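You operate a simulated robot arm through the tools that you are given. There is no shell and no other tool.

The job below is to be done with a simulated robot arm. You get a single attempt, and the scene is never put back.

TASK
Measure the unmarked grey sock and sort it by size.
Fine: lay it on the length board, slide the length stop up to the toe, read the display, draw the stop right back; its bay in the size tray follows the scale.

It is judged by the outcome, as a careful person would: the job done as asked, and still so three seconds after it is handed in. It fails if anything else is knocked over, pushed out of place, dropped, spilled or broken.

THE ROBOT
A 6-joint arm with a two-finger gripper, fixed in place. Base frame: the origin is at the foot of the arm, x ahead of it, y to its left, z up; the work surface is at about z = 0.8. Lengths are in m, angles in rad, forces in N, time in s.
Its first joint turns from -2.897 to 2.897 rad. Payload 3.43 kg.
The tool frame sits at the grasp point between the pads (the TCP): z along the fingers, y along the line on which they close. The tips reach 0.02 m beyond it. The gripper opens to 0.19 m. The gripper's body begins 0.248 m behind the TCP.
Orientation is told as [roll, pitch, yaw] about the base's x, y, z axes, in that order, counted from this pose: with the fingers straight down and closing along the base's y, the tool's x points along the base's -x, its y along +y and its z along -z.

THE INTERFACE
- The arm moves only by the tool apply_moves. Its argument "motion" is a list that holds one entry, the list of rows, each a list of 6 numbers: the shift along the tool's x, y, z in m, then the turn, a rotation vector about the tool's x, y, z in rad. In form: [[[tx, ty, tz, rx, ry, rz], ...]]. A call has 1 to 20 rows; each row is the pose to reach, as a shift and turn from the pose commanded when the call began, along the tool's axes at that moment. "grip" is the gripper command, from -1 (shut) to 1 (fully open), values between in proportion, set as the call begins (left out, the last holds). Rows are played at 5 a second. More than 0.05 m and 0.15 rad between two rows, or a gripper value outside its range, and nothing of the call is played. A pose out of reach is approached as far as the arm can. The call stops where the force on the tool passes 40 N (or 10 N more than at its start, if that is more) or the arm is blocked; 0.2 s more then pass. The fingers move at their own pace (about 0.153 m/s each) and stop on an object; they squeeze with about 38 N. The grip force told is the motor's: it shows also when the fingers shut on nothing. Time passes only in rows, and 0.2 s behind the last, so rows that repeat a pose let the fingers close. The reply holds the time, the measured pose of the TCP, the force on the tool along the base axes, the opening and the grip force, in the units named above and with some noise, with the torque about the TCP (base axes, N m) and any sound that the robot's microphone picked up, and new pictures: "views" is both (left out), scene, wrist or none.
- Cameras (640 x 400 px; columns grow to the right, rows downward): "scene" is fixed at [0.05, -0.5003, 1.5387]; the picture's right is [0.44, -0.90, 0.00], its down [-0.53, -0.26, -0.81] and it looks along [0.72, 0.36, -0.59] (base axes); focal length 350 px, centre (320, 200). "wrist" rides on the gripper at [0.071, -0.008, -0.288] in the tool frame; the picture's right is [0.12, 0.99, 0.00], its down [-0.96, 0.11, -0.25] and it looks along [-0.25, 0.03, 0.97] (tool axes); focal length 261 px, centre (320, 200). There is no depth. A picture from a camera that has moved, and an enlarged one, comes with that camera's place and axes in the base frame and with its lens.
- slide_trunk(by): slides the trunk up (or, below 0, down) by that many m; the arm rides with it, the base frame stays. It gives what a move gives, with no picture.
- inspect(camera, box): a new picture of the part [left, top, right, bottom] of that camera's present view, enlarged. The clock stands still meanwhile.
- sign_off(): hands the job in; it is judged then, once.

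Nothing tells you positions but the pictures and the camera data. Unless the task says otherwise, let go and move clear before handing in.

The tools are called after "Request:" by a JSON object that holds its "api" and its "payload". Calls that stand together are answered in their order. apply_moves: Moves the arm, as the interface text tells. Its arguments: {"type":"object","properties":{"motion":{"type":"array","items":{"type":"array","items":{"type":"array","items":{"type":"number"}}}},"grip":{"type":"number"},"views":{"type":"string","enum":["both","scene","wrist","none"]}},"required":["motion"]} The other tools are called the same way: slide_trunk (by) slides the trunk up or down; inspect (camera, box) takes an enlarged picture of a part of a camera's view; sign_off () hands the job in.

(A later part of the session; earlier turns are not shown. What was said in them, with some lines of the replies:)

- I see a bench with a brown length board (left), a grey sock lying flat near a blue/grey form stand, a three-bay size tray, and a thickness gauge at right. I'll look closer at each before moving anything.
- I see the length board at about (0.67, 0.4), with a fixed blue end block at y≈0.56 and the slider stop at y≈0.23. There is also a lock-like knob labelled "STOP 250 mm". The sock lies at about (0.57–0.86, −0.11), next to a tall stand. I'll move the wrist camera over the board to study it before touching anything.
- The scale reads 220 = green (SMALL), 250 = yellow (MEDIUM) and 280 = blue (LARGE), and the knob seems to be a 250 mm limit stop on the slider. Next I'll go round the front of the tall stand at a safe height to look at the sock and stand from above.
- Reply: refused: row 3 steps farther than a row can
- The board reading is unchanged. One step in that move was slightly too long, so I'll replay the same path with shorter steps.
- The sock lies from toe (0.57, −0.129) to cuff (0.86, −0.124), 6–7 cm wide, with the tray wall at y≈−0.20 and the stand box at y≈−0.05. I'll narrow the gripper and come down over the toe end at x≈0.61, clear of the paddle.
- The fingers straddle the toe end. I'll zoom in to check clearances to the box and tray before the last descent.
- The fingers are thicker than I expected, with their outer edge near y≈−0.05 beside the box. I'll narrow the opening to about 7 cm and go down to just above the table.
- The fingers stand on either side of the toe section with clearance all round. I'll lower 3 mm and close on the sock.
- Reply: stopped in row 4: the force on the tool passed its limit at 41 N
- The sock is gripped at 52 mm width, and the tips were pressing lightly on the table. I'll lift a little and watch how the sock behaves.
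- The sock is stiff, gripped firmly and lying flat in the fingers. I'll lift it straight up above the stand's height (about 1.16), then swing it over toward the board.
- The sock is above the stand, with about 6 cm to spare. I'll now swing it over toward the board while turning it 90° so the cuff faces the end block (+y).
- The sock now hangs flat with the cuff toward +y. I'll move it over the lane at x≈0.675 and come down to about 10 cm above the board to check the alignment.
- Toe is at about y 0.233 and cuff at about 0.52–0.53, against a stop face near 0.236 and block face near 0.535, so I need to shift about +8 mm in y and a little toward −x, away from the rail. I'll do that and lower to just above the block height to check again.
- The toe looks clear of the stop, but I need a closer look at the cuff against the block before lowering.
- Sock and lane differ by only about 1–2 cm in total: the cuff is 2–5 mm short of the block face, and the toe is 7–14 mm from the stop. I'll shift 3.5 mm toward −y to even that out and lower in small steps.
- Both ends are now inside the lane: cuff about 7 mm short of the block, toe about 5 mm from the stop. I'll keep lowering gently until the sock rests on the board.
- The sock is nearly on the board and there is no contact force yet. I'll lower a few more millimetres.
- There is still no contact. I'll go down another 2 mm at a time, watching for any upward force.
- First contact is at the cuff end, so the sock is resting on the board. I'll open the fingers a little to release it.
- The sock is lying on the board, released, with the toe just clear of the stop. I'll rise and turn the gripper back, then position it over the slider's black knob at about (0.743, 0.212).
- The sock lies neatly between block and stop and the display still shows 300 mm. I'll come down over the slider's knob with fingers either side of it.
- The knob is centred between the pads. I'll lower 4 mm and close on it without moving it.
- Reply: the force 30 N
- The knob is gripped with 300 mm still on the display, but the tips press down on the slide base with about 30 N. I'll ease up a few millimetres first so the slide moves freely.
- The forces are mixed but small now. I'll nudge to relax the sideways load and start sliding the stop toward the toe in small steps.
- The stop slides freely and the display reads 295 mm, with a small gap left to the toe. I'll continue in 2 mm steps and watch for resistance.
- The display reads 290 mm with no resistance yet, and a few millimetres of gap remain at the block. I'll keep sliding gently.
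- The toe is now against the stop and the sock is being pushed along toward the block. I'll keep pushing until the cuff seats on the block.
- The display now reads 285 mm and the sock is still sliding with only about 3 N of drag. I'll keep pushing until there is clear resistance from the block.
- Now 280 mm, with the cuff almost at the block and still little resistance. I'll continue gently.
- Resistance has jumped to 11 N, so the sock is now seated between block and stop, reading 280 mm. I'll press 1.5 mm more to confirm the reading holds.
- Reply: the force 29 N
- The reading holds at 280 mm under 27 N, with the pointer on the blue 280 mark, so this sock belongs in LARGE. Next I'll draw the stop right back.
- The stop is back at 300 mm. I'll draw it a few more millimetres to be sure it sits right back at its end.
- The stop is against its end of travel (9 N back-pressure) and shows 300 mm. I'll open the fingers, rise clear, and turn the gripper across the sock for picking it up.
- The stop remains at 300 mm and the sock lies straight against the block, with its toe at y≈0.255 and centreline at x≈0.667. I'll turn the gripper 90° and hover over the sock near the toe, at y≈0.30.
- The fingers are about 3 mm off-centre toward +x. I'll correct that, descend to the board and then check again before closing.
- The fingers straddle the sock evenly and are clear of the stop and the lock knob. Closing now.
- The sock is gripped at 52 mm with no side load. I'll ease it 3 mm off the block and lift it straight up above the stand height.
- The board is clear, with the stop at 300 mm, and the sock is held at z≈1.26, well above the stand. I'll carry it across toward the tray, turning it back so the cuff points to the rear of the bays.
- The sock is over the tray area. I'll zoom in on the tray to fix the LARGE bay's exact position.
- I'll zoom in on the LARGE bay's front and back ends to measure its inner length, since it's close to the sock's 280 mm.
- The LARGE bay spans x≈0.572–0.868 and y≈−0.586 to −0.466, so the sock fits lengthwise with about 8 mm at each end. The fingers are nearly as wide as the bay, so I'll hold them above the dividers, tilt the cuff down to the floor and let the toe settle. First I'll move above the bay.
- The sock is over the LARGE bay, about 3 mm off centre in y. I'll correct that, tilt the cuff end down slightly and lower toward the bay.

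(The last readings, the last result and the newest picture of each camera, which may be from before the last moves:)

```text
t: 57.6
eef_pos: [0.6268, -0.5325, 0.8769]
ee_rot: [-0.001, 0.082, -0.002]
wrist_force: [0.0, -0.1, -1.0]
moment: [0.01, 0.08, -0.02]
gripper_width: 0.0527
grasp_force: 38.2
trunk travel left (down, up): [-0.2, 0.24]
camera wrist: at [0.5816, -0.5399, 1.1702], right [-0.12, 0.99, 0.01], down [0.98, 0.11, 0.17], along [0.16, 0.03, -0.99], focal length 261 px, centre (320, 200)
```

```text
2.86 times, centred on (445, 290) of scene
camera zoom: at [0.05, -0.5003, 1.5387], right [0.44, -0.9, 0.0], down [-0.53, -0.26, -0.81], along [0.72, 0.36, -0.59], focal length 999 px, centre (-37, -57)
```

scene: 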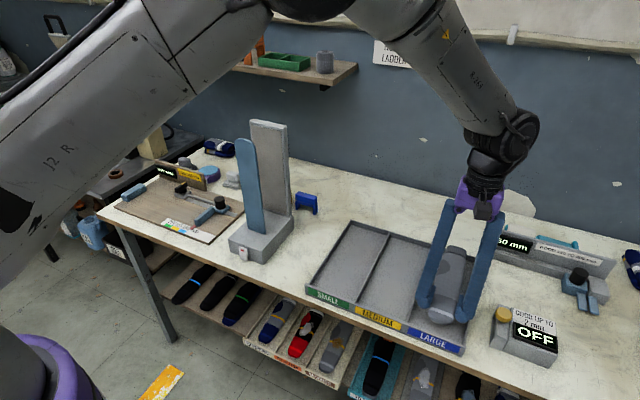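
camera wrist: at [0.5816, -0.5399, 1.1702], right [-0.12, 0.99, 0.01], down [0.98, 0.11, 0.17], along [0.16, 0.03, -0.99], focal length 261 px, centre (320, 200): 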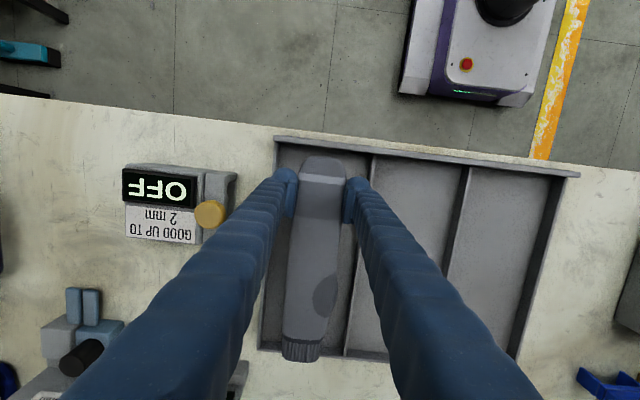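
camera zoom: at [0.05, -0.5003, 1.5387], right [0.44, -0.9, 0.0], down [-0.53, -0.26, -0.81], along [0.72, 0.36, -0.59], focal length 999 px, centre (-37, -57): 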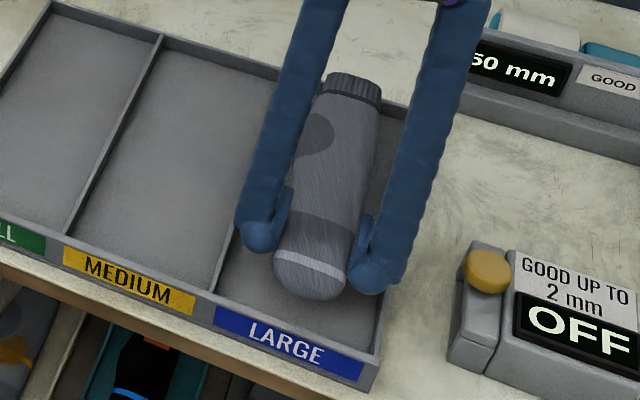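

The cuff and toe are both inside the bay ends, and the fingers are still above the walls. I'll shift 3 mm toward the back to centre the sock and lower further.

Request:
{"api": "apply_moves", "payload": {"motion": [[[-0.0035, 0.001, 0.005, 0, 0, 0], [-0.0044, 0.001, 0.012, 0, 0, 0], [-0.0044, 0.001, 0.0165, 0, 0, 0], [-0.0044, 0.001, 0.0165, 0, 0, 0]]], "grip": -1}}

Request:
{"api": "inspect", "payload": {"camera": "scene", "box": [400, 280, 490, 350]}}

Request:
{"api": "inspect", "payload": {"camera": "scene", "box": [420, 230, 490, 280]}}

Request:
{"api": "inspect", "payload": {"camera": "wrist", "box": [220, 110, 420, 235]}}

Request:
{"api": "inspect", "payload": {"camera": "wrist", "box": [220, 275, 420, 400]}}

```text
t: 58.6
eef_pos: [0.6306, -0.5302, 0.8603]
ee_rot: [0.0, 0.084, -0.001]
wrist_force: [0.1, 1.4, -1.6]
moment: [-0.01, 0.05, -0.01]
gripper_width: 0.0525
grasp_force: 38.2
trunk travel left (down, up): [-0.2, 0.24]
camera wrist: at [0.585, -0.5384, 1.1532], right [-0.12, 0.99, 0.01], down [0.98, 0.11, 0.17], along [0.16, 0.03, -0.99], focal length 261 px, centre (320, 200)
```

scene: 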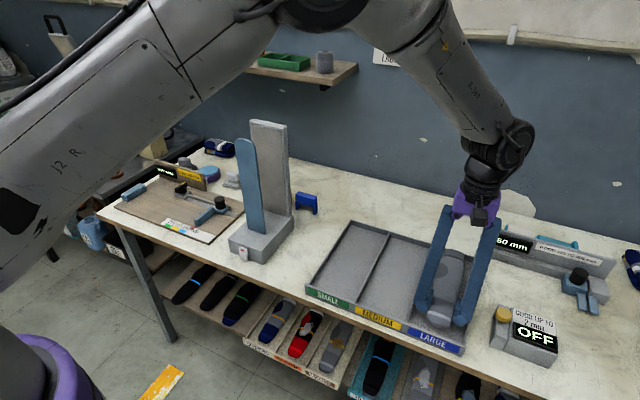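
wrist: 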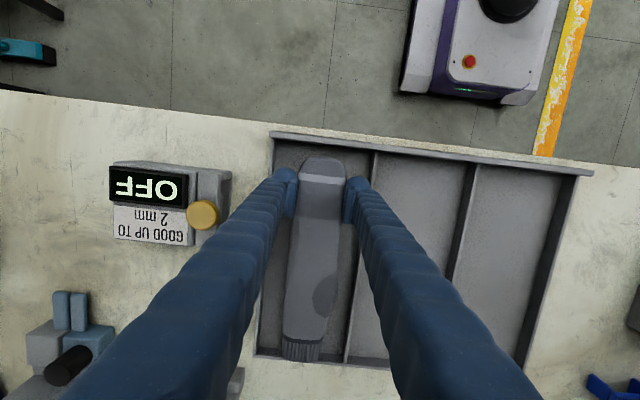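

```text
5.71 times, centred on (445, 315) of scene
camera zoom: at [0.05, -0.5003, 1.5387], right [0.44, -0.9, 0.0], down [-0.53, -0.26, -0.81], along [0.72, 0.36, -0.59], focal length 1997 px, centre (-394, -457)
```

zoom: 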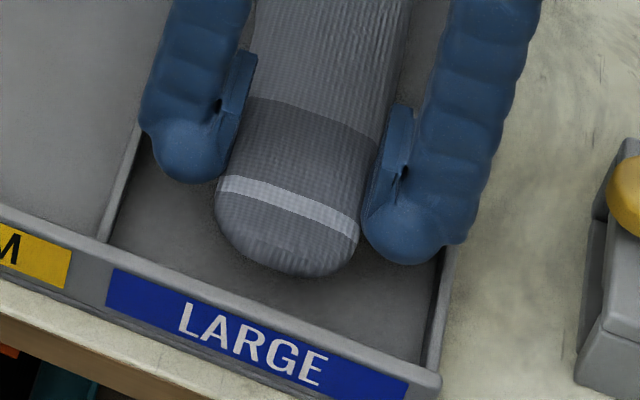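

```text
8.00 times, centred on (455, 255) of scene
camera zoom: at [0.05, -0.5003, 1.5387], right [0.44, -0.9, 0.0], down [-0.53, -0.26, -0.81], along [0.72, 0.36, -0.59], focal length 2796 px, centre (-760, -240)
```

zoom: 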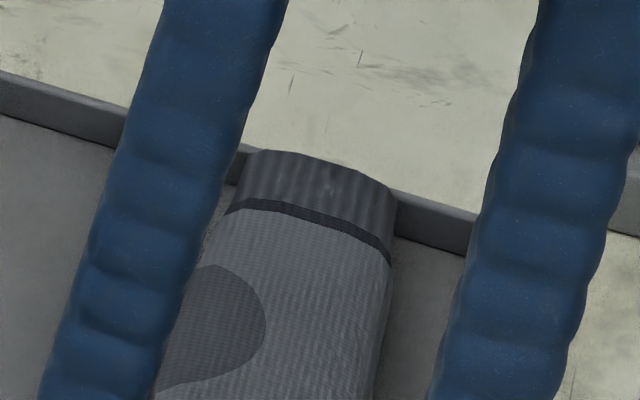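

```text
3.20 times, centred on (320, 172) of wrist
camera zoom: at [0.585, -0.5384, 1.1532], right [-0.12, 0.99, 0.01], down [0.98, 0.11, 0.17], along [0.16, 0.03, -0.99], focal length 834 px, centre (320, 288)
```

zoom: 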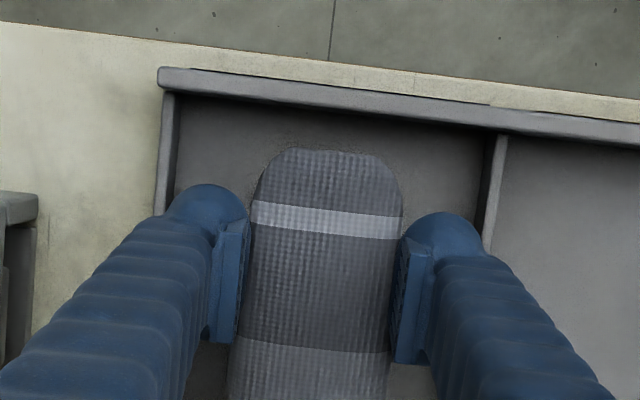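

```text
3.20 times, centred on (320, 338) of wrist
camera zoom: at [0.585, -0.5384, 1.1532], right [-0.12, 0.99, 0.01], down [0.98, 0.11, 0.17], along [0.16, 0.03, -0.99], focal length 834 px, centre (320, -240)
```

zoom: 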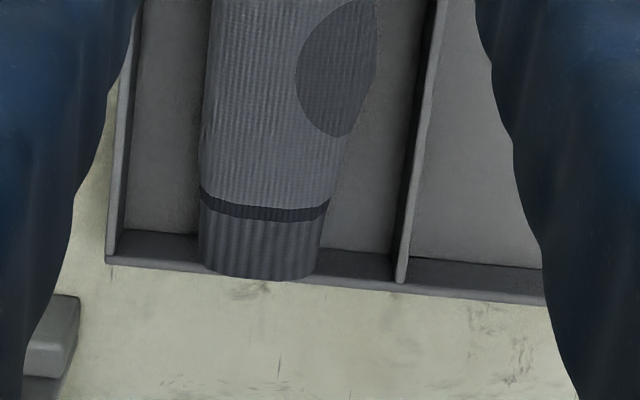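

The fingertips are wider than the bay, so they must stay above the wall tops; tips are at about 0.835 and walls at about 0.82. I'll shift 3 mm forward, add a little more tilt and ease down until the cuff touches the bay floor.

Request:
{"api": "apply_moves", "payload": {"motion": [[[0.0025, 0, 0.001, 0, 0.008, 0], [0.0027, 0, 0.003, 0, 0.016, 0], [0.0027, 0, 0.0042, 0, 0.016, 0], [0.0027, 0, 0.0042, 0, 0.016, 0]]], "grip": -1}}

Request:
{"api": "inspect", "payload": {"camera": "scene", "box": [420, 230, 490, 280]}}

Request:
{"api": "inspect", "payload": {"camera": "scene", "box": [400, 280, 490, 350]}}

Request:
{"api": "inspect", "payload": {"camera": "wrist", "box": [220, 275, 420, 400]}}

```text
t: 59.6
eef_pos: [0.6274, -0.5309, 0.856]
ee_rot: [-0.001, 0.098, -0.003]
wrist_force: [2.3, 0.3, 3.0]
moment: [-0.09, -0.8, -0.05]
gripper_width: 0.0524
grasp_force: 38.5
trunk travel left (down, up): [-0.2, 0.24]
camera wrist: at [0.5858, -0.5383, 1.1496], right [-0.12, 0.99, 0.01], down [0.98, 0.11, 0.15], along [0.15, 0.03, -0.99], focal length 261 px, centre (320, 200)
```

scene: 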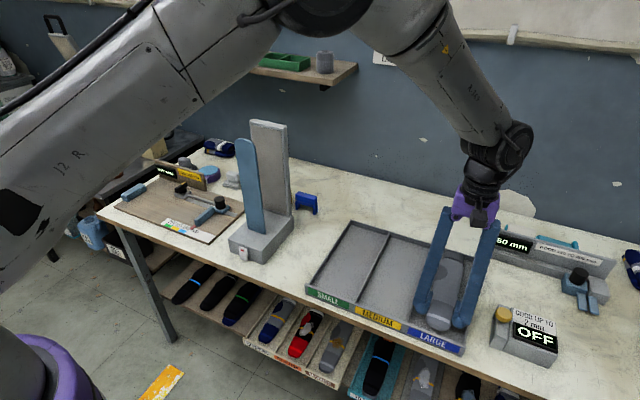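
wrist: 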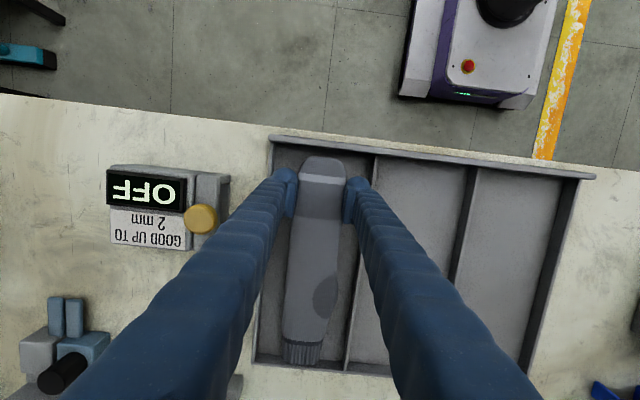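

```text
8.00 times, centred on (455, 255) of scene
camera zoom: at [0.05, -0.5003, 1.5387], right [0.44, -0.9, 0.0], down [-0.53, -0.26, -0.81], along [0.72, 0.36, -0.59], focal length 2796 px, centre (-760, -240)
```

zoom: 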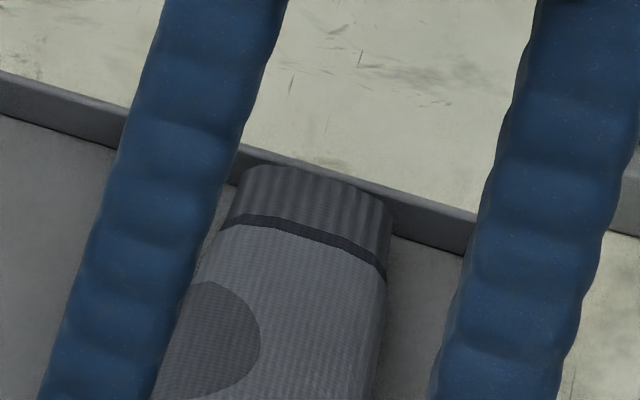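

```text
5.71 times, centred on (445, 315) of scene
camera zoom: at [0.05, -0.5003, 1.5387], right [0.44, -0.9, 0.0], down [-0.53, -0.26, -0.81], along [0.72, 0.36, -0.59], focal length 1997 px, centre (-394, -457)
```

zoom: 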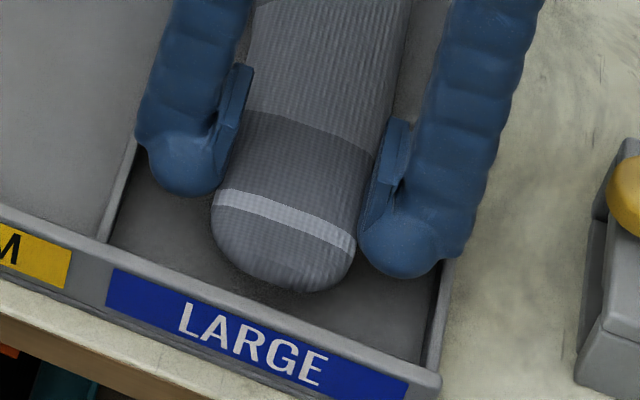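

```text
3.20 times, centred on (320, 338) of wrist
camera zoom: at [0.5858, -0.5383, 1.1496], right [-0.12, 0.99, 0.01], down [0.98, 0.11, 0.15], along [0.15, 0.03, -0.99], focal length 834 px, centre (320, -240)
```

zoom: 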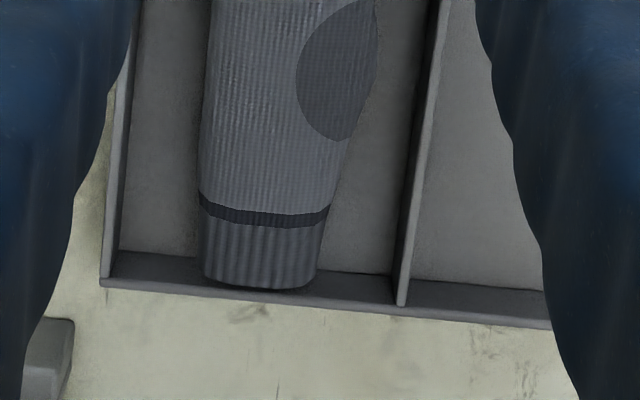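

The cuff is resting on the bay floor: 3 N upward, with the moment acting at the cuff end. The fingertips are just above the dividers, so I'll open a little to let the toe settle.

Request:
{"api": "apply_moves", "payload": {"motion": [[[0, 0, 0, 0, 0, 0], [0, 0, 0, 0, 0, 0], [0, 0, 0, 0, 0, 0], [0, 0, 0, 0, 0, 0]]], "grip": -0.33}}

Request:
{"api": "inspect", "payload": {"camera": "scene", "box": [390, 220, 500, 360]}}

Request:
{"api": "inspect", "payload": {"camera": "wrist", "box": [220, 110, 420, 235]}}

```text
t: 60.6
eef_pos: [0.6273, -0.5294, 0.8565]
ee_rot: [-0.001, 0.099, 0.0]
wrist_force: [1.0, -0.2, 0.3]
moment: [0.02, 0.0, 0.01]
gripper_width: 0.0637
grasp_force: 0.0
trunk travel left (down, up): [-0.2, 0.24]
camera wrist: at [0.5858, -0.5383, 1.1495], right [-0.12, 0.99, 0.01], down [0.98, 0.11, 0.15], along [0.15, 0.03, -0.99], focal length 261 px, centre (320, 200)
```

scene: 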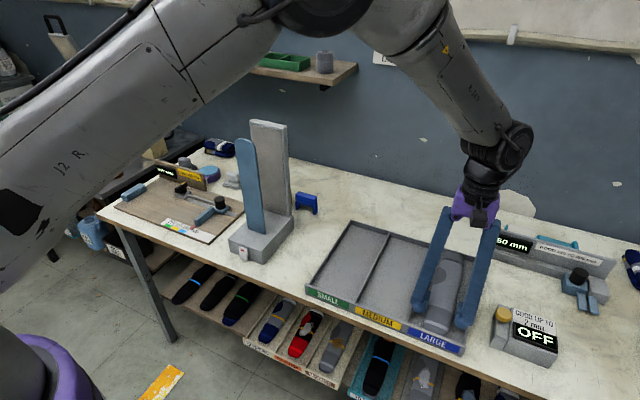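
wrist: 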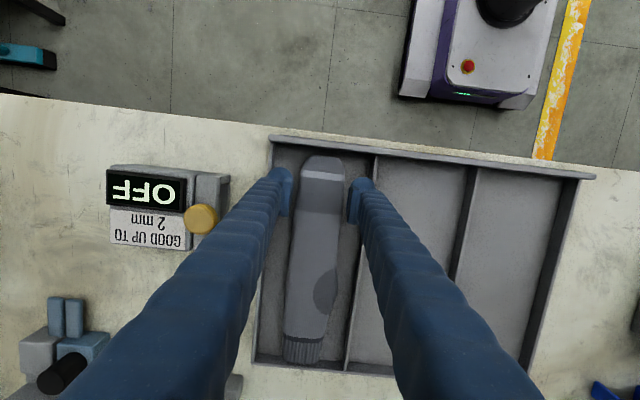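

```text
2.86 times, centred on (445, 290) of scene
camera zoom: at [0.05, -0.5003, 1.5387], right [0.44, -0.9, 0.0], down [-0.53, -0.26, -0.81], along [0.72, 0.36, -0.59], focal length 999 px, centre (-37, -57)
```

zoom: 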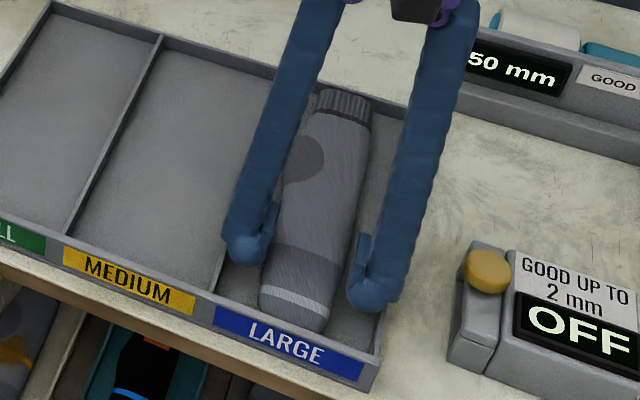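

```text
3.20 times, centred on (320, 172) of wrist
camera zoom: at [0.5858, -0.5383, 1.1495], right [-0.12, 0.99, 0.01], down [0.98, 0.11, 0.15], along [0.15, 0.03, -0.99], focal length 834 px, centre (320, 288)
```

zoom: 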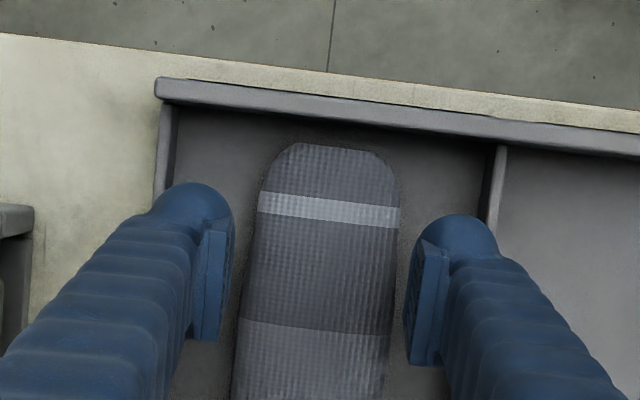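

The sock lies flat in the LARGE bay. I'll rise straight up, level the gripper and move clear.

Request:
{"api": "apply_moves", "payload": {"motion": [[[0.002, 0, -0.02, 0, 0, 0], [0.006, 0, -0.06, 0, 0, 0], [0.01, 0, -0.1, 0, 0, 0], [0.0145, 0, -0.145, 0, -0.05, 0], [0.019, 0, -0.19, 0, -0.1, 0], [0.0235, 0, -0.235, 0, -0.1, 0], [0.028, 0, -0.28, 0, -0.1, 0], [0.03, 0, -0.3, 0, -0.1, 0], [0.03, 0, -0.3, 0, -0.1, 0]]], "grip": -0.33}}

Request:
{"api": "inspect", "payload": {"camera": "scene", "box": [300, 210, 500, 365]}}

Request:
{"api": "inspect", "payload": {"camera": "scene", "box": [90, 140, 250, 250]}}

Request:
{"api": "inspect", "payload": {"camera": "wrist", "box": [230, 110, 430, 320]}}

```text
t: 62.6
eef_pos: [0.6271, -0.5285, 1.156]
ee_rot: [0.0, 0.001, -0.001]
wrist_force: [-0.8, -0.1, 0.1]
moment: [0.03, 0.01, 0.0]
gripper_width: 0.0638
grasp_force: 0.2
trunk travel left (down, up): [-0.2, 0.24]
camera wrist: at [0.5562, -0.5373, 1.4443], right [-0.12, 0.99, 0.0], down [0.96, 0.11, 0.25], along [0.25, 0.03, -0.97], focal length 261 px, centre (320, 200)
```

scene: 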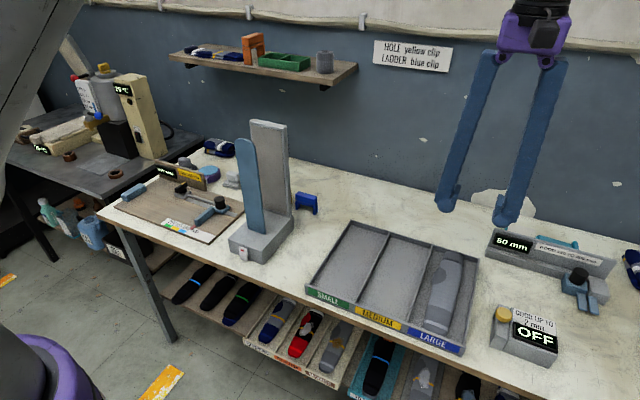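
wrist: 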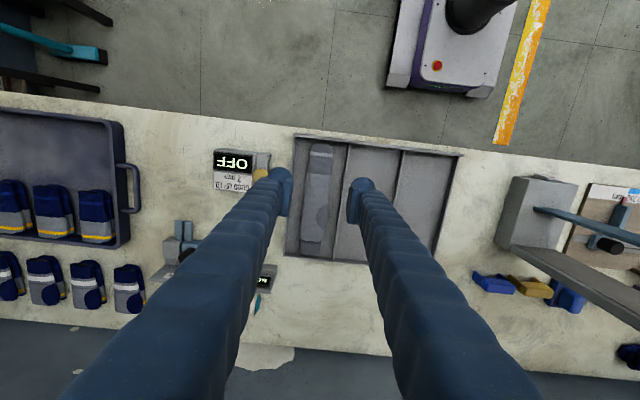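

```text
2.58 times, centred on (400, 288) of scene
camera zoom: at [0.05, -0.5003, 1.5387], right [0.44, -0.9, 0.0], down [-0.53, -0.26, -0.81], along [0.72, 0.36, -0.59], focal length 902 px, centre (114, -26)
```

zoom: 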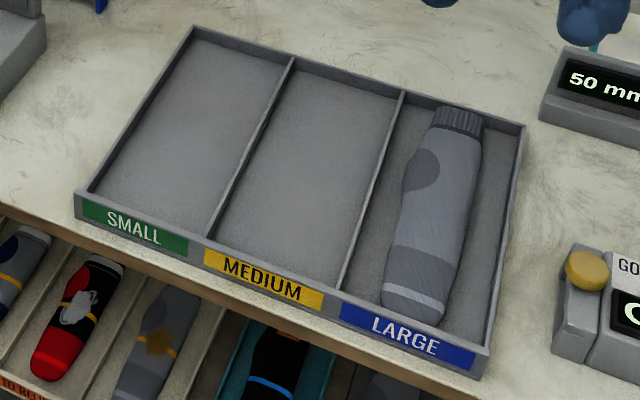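

```text
3.64 times, centred on (170, 195) of scene
camera zoom: at [0.05, -0.5003, 1.5387], right [0.44, -0.9, 0.0], down [-0.53, -0.26, -0.81], along [0.72, 0.36, -0.59], focal length 1271 px, centre (866, 218)
```

zoom: 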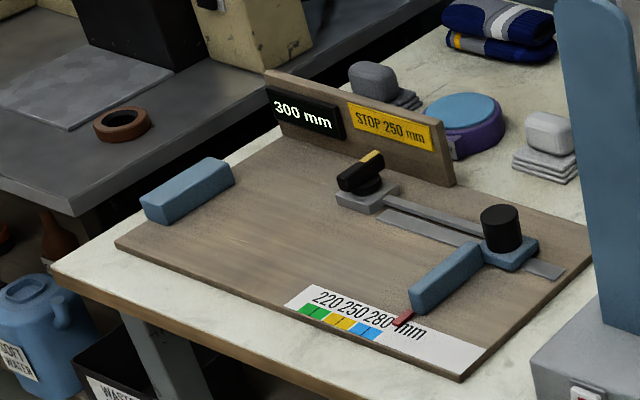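

```text
1.90 times, centred on (330, 215) of wrist
camera zoom: at [0.5562, -0.5373, 1.4443], right [-0.12, 0.99, 0.0], down [0.96, 0.11, 0.25], along [0.25, 0.03, -0.97], focal length 496 px, centre (301, 171)
```

zoom: 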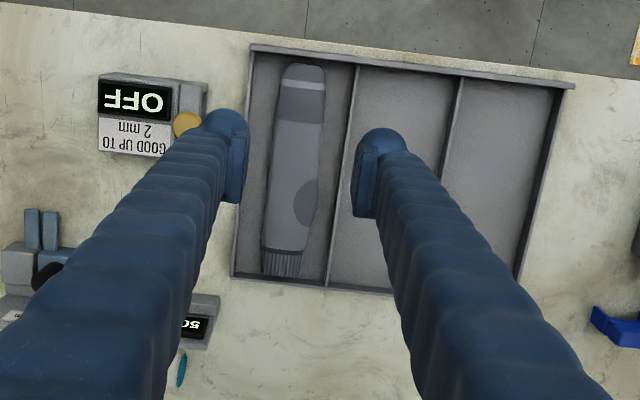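

The sock lies flat inside the LARGE bay, matching its 280 mm reading on the blue mark. The stop is drawn right back at 300 mm, nothing else has moved, and the gripper is clear. Handing in.

Request:
{"api": "sign_off", "payload": {}}

```text
The job is handed in.
```

The grey sock measured 280 mm on the length board, the blue mark on the scale, so I put it in the LARGE bay, where it is lying flat.

With the cuff against the end block and the stop up to the toe, the display held at 280 mm even when I pressed a little harder. I then drew the stop back to the end of its travel, where it reads 300 mm again.

To get the sock in, I rested the cuff on the bay floor and let the toe end drop about 3 cm, because the gripper's fingers are wider than the bay. The final pictures show the board, stand and tray where they started, and the gripper was raised clear before I handed in.
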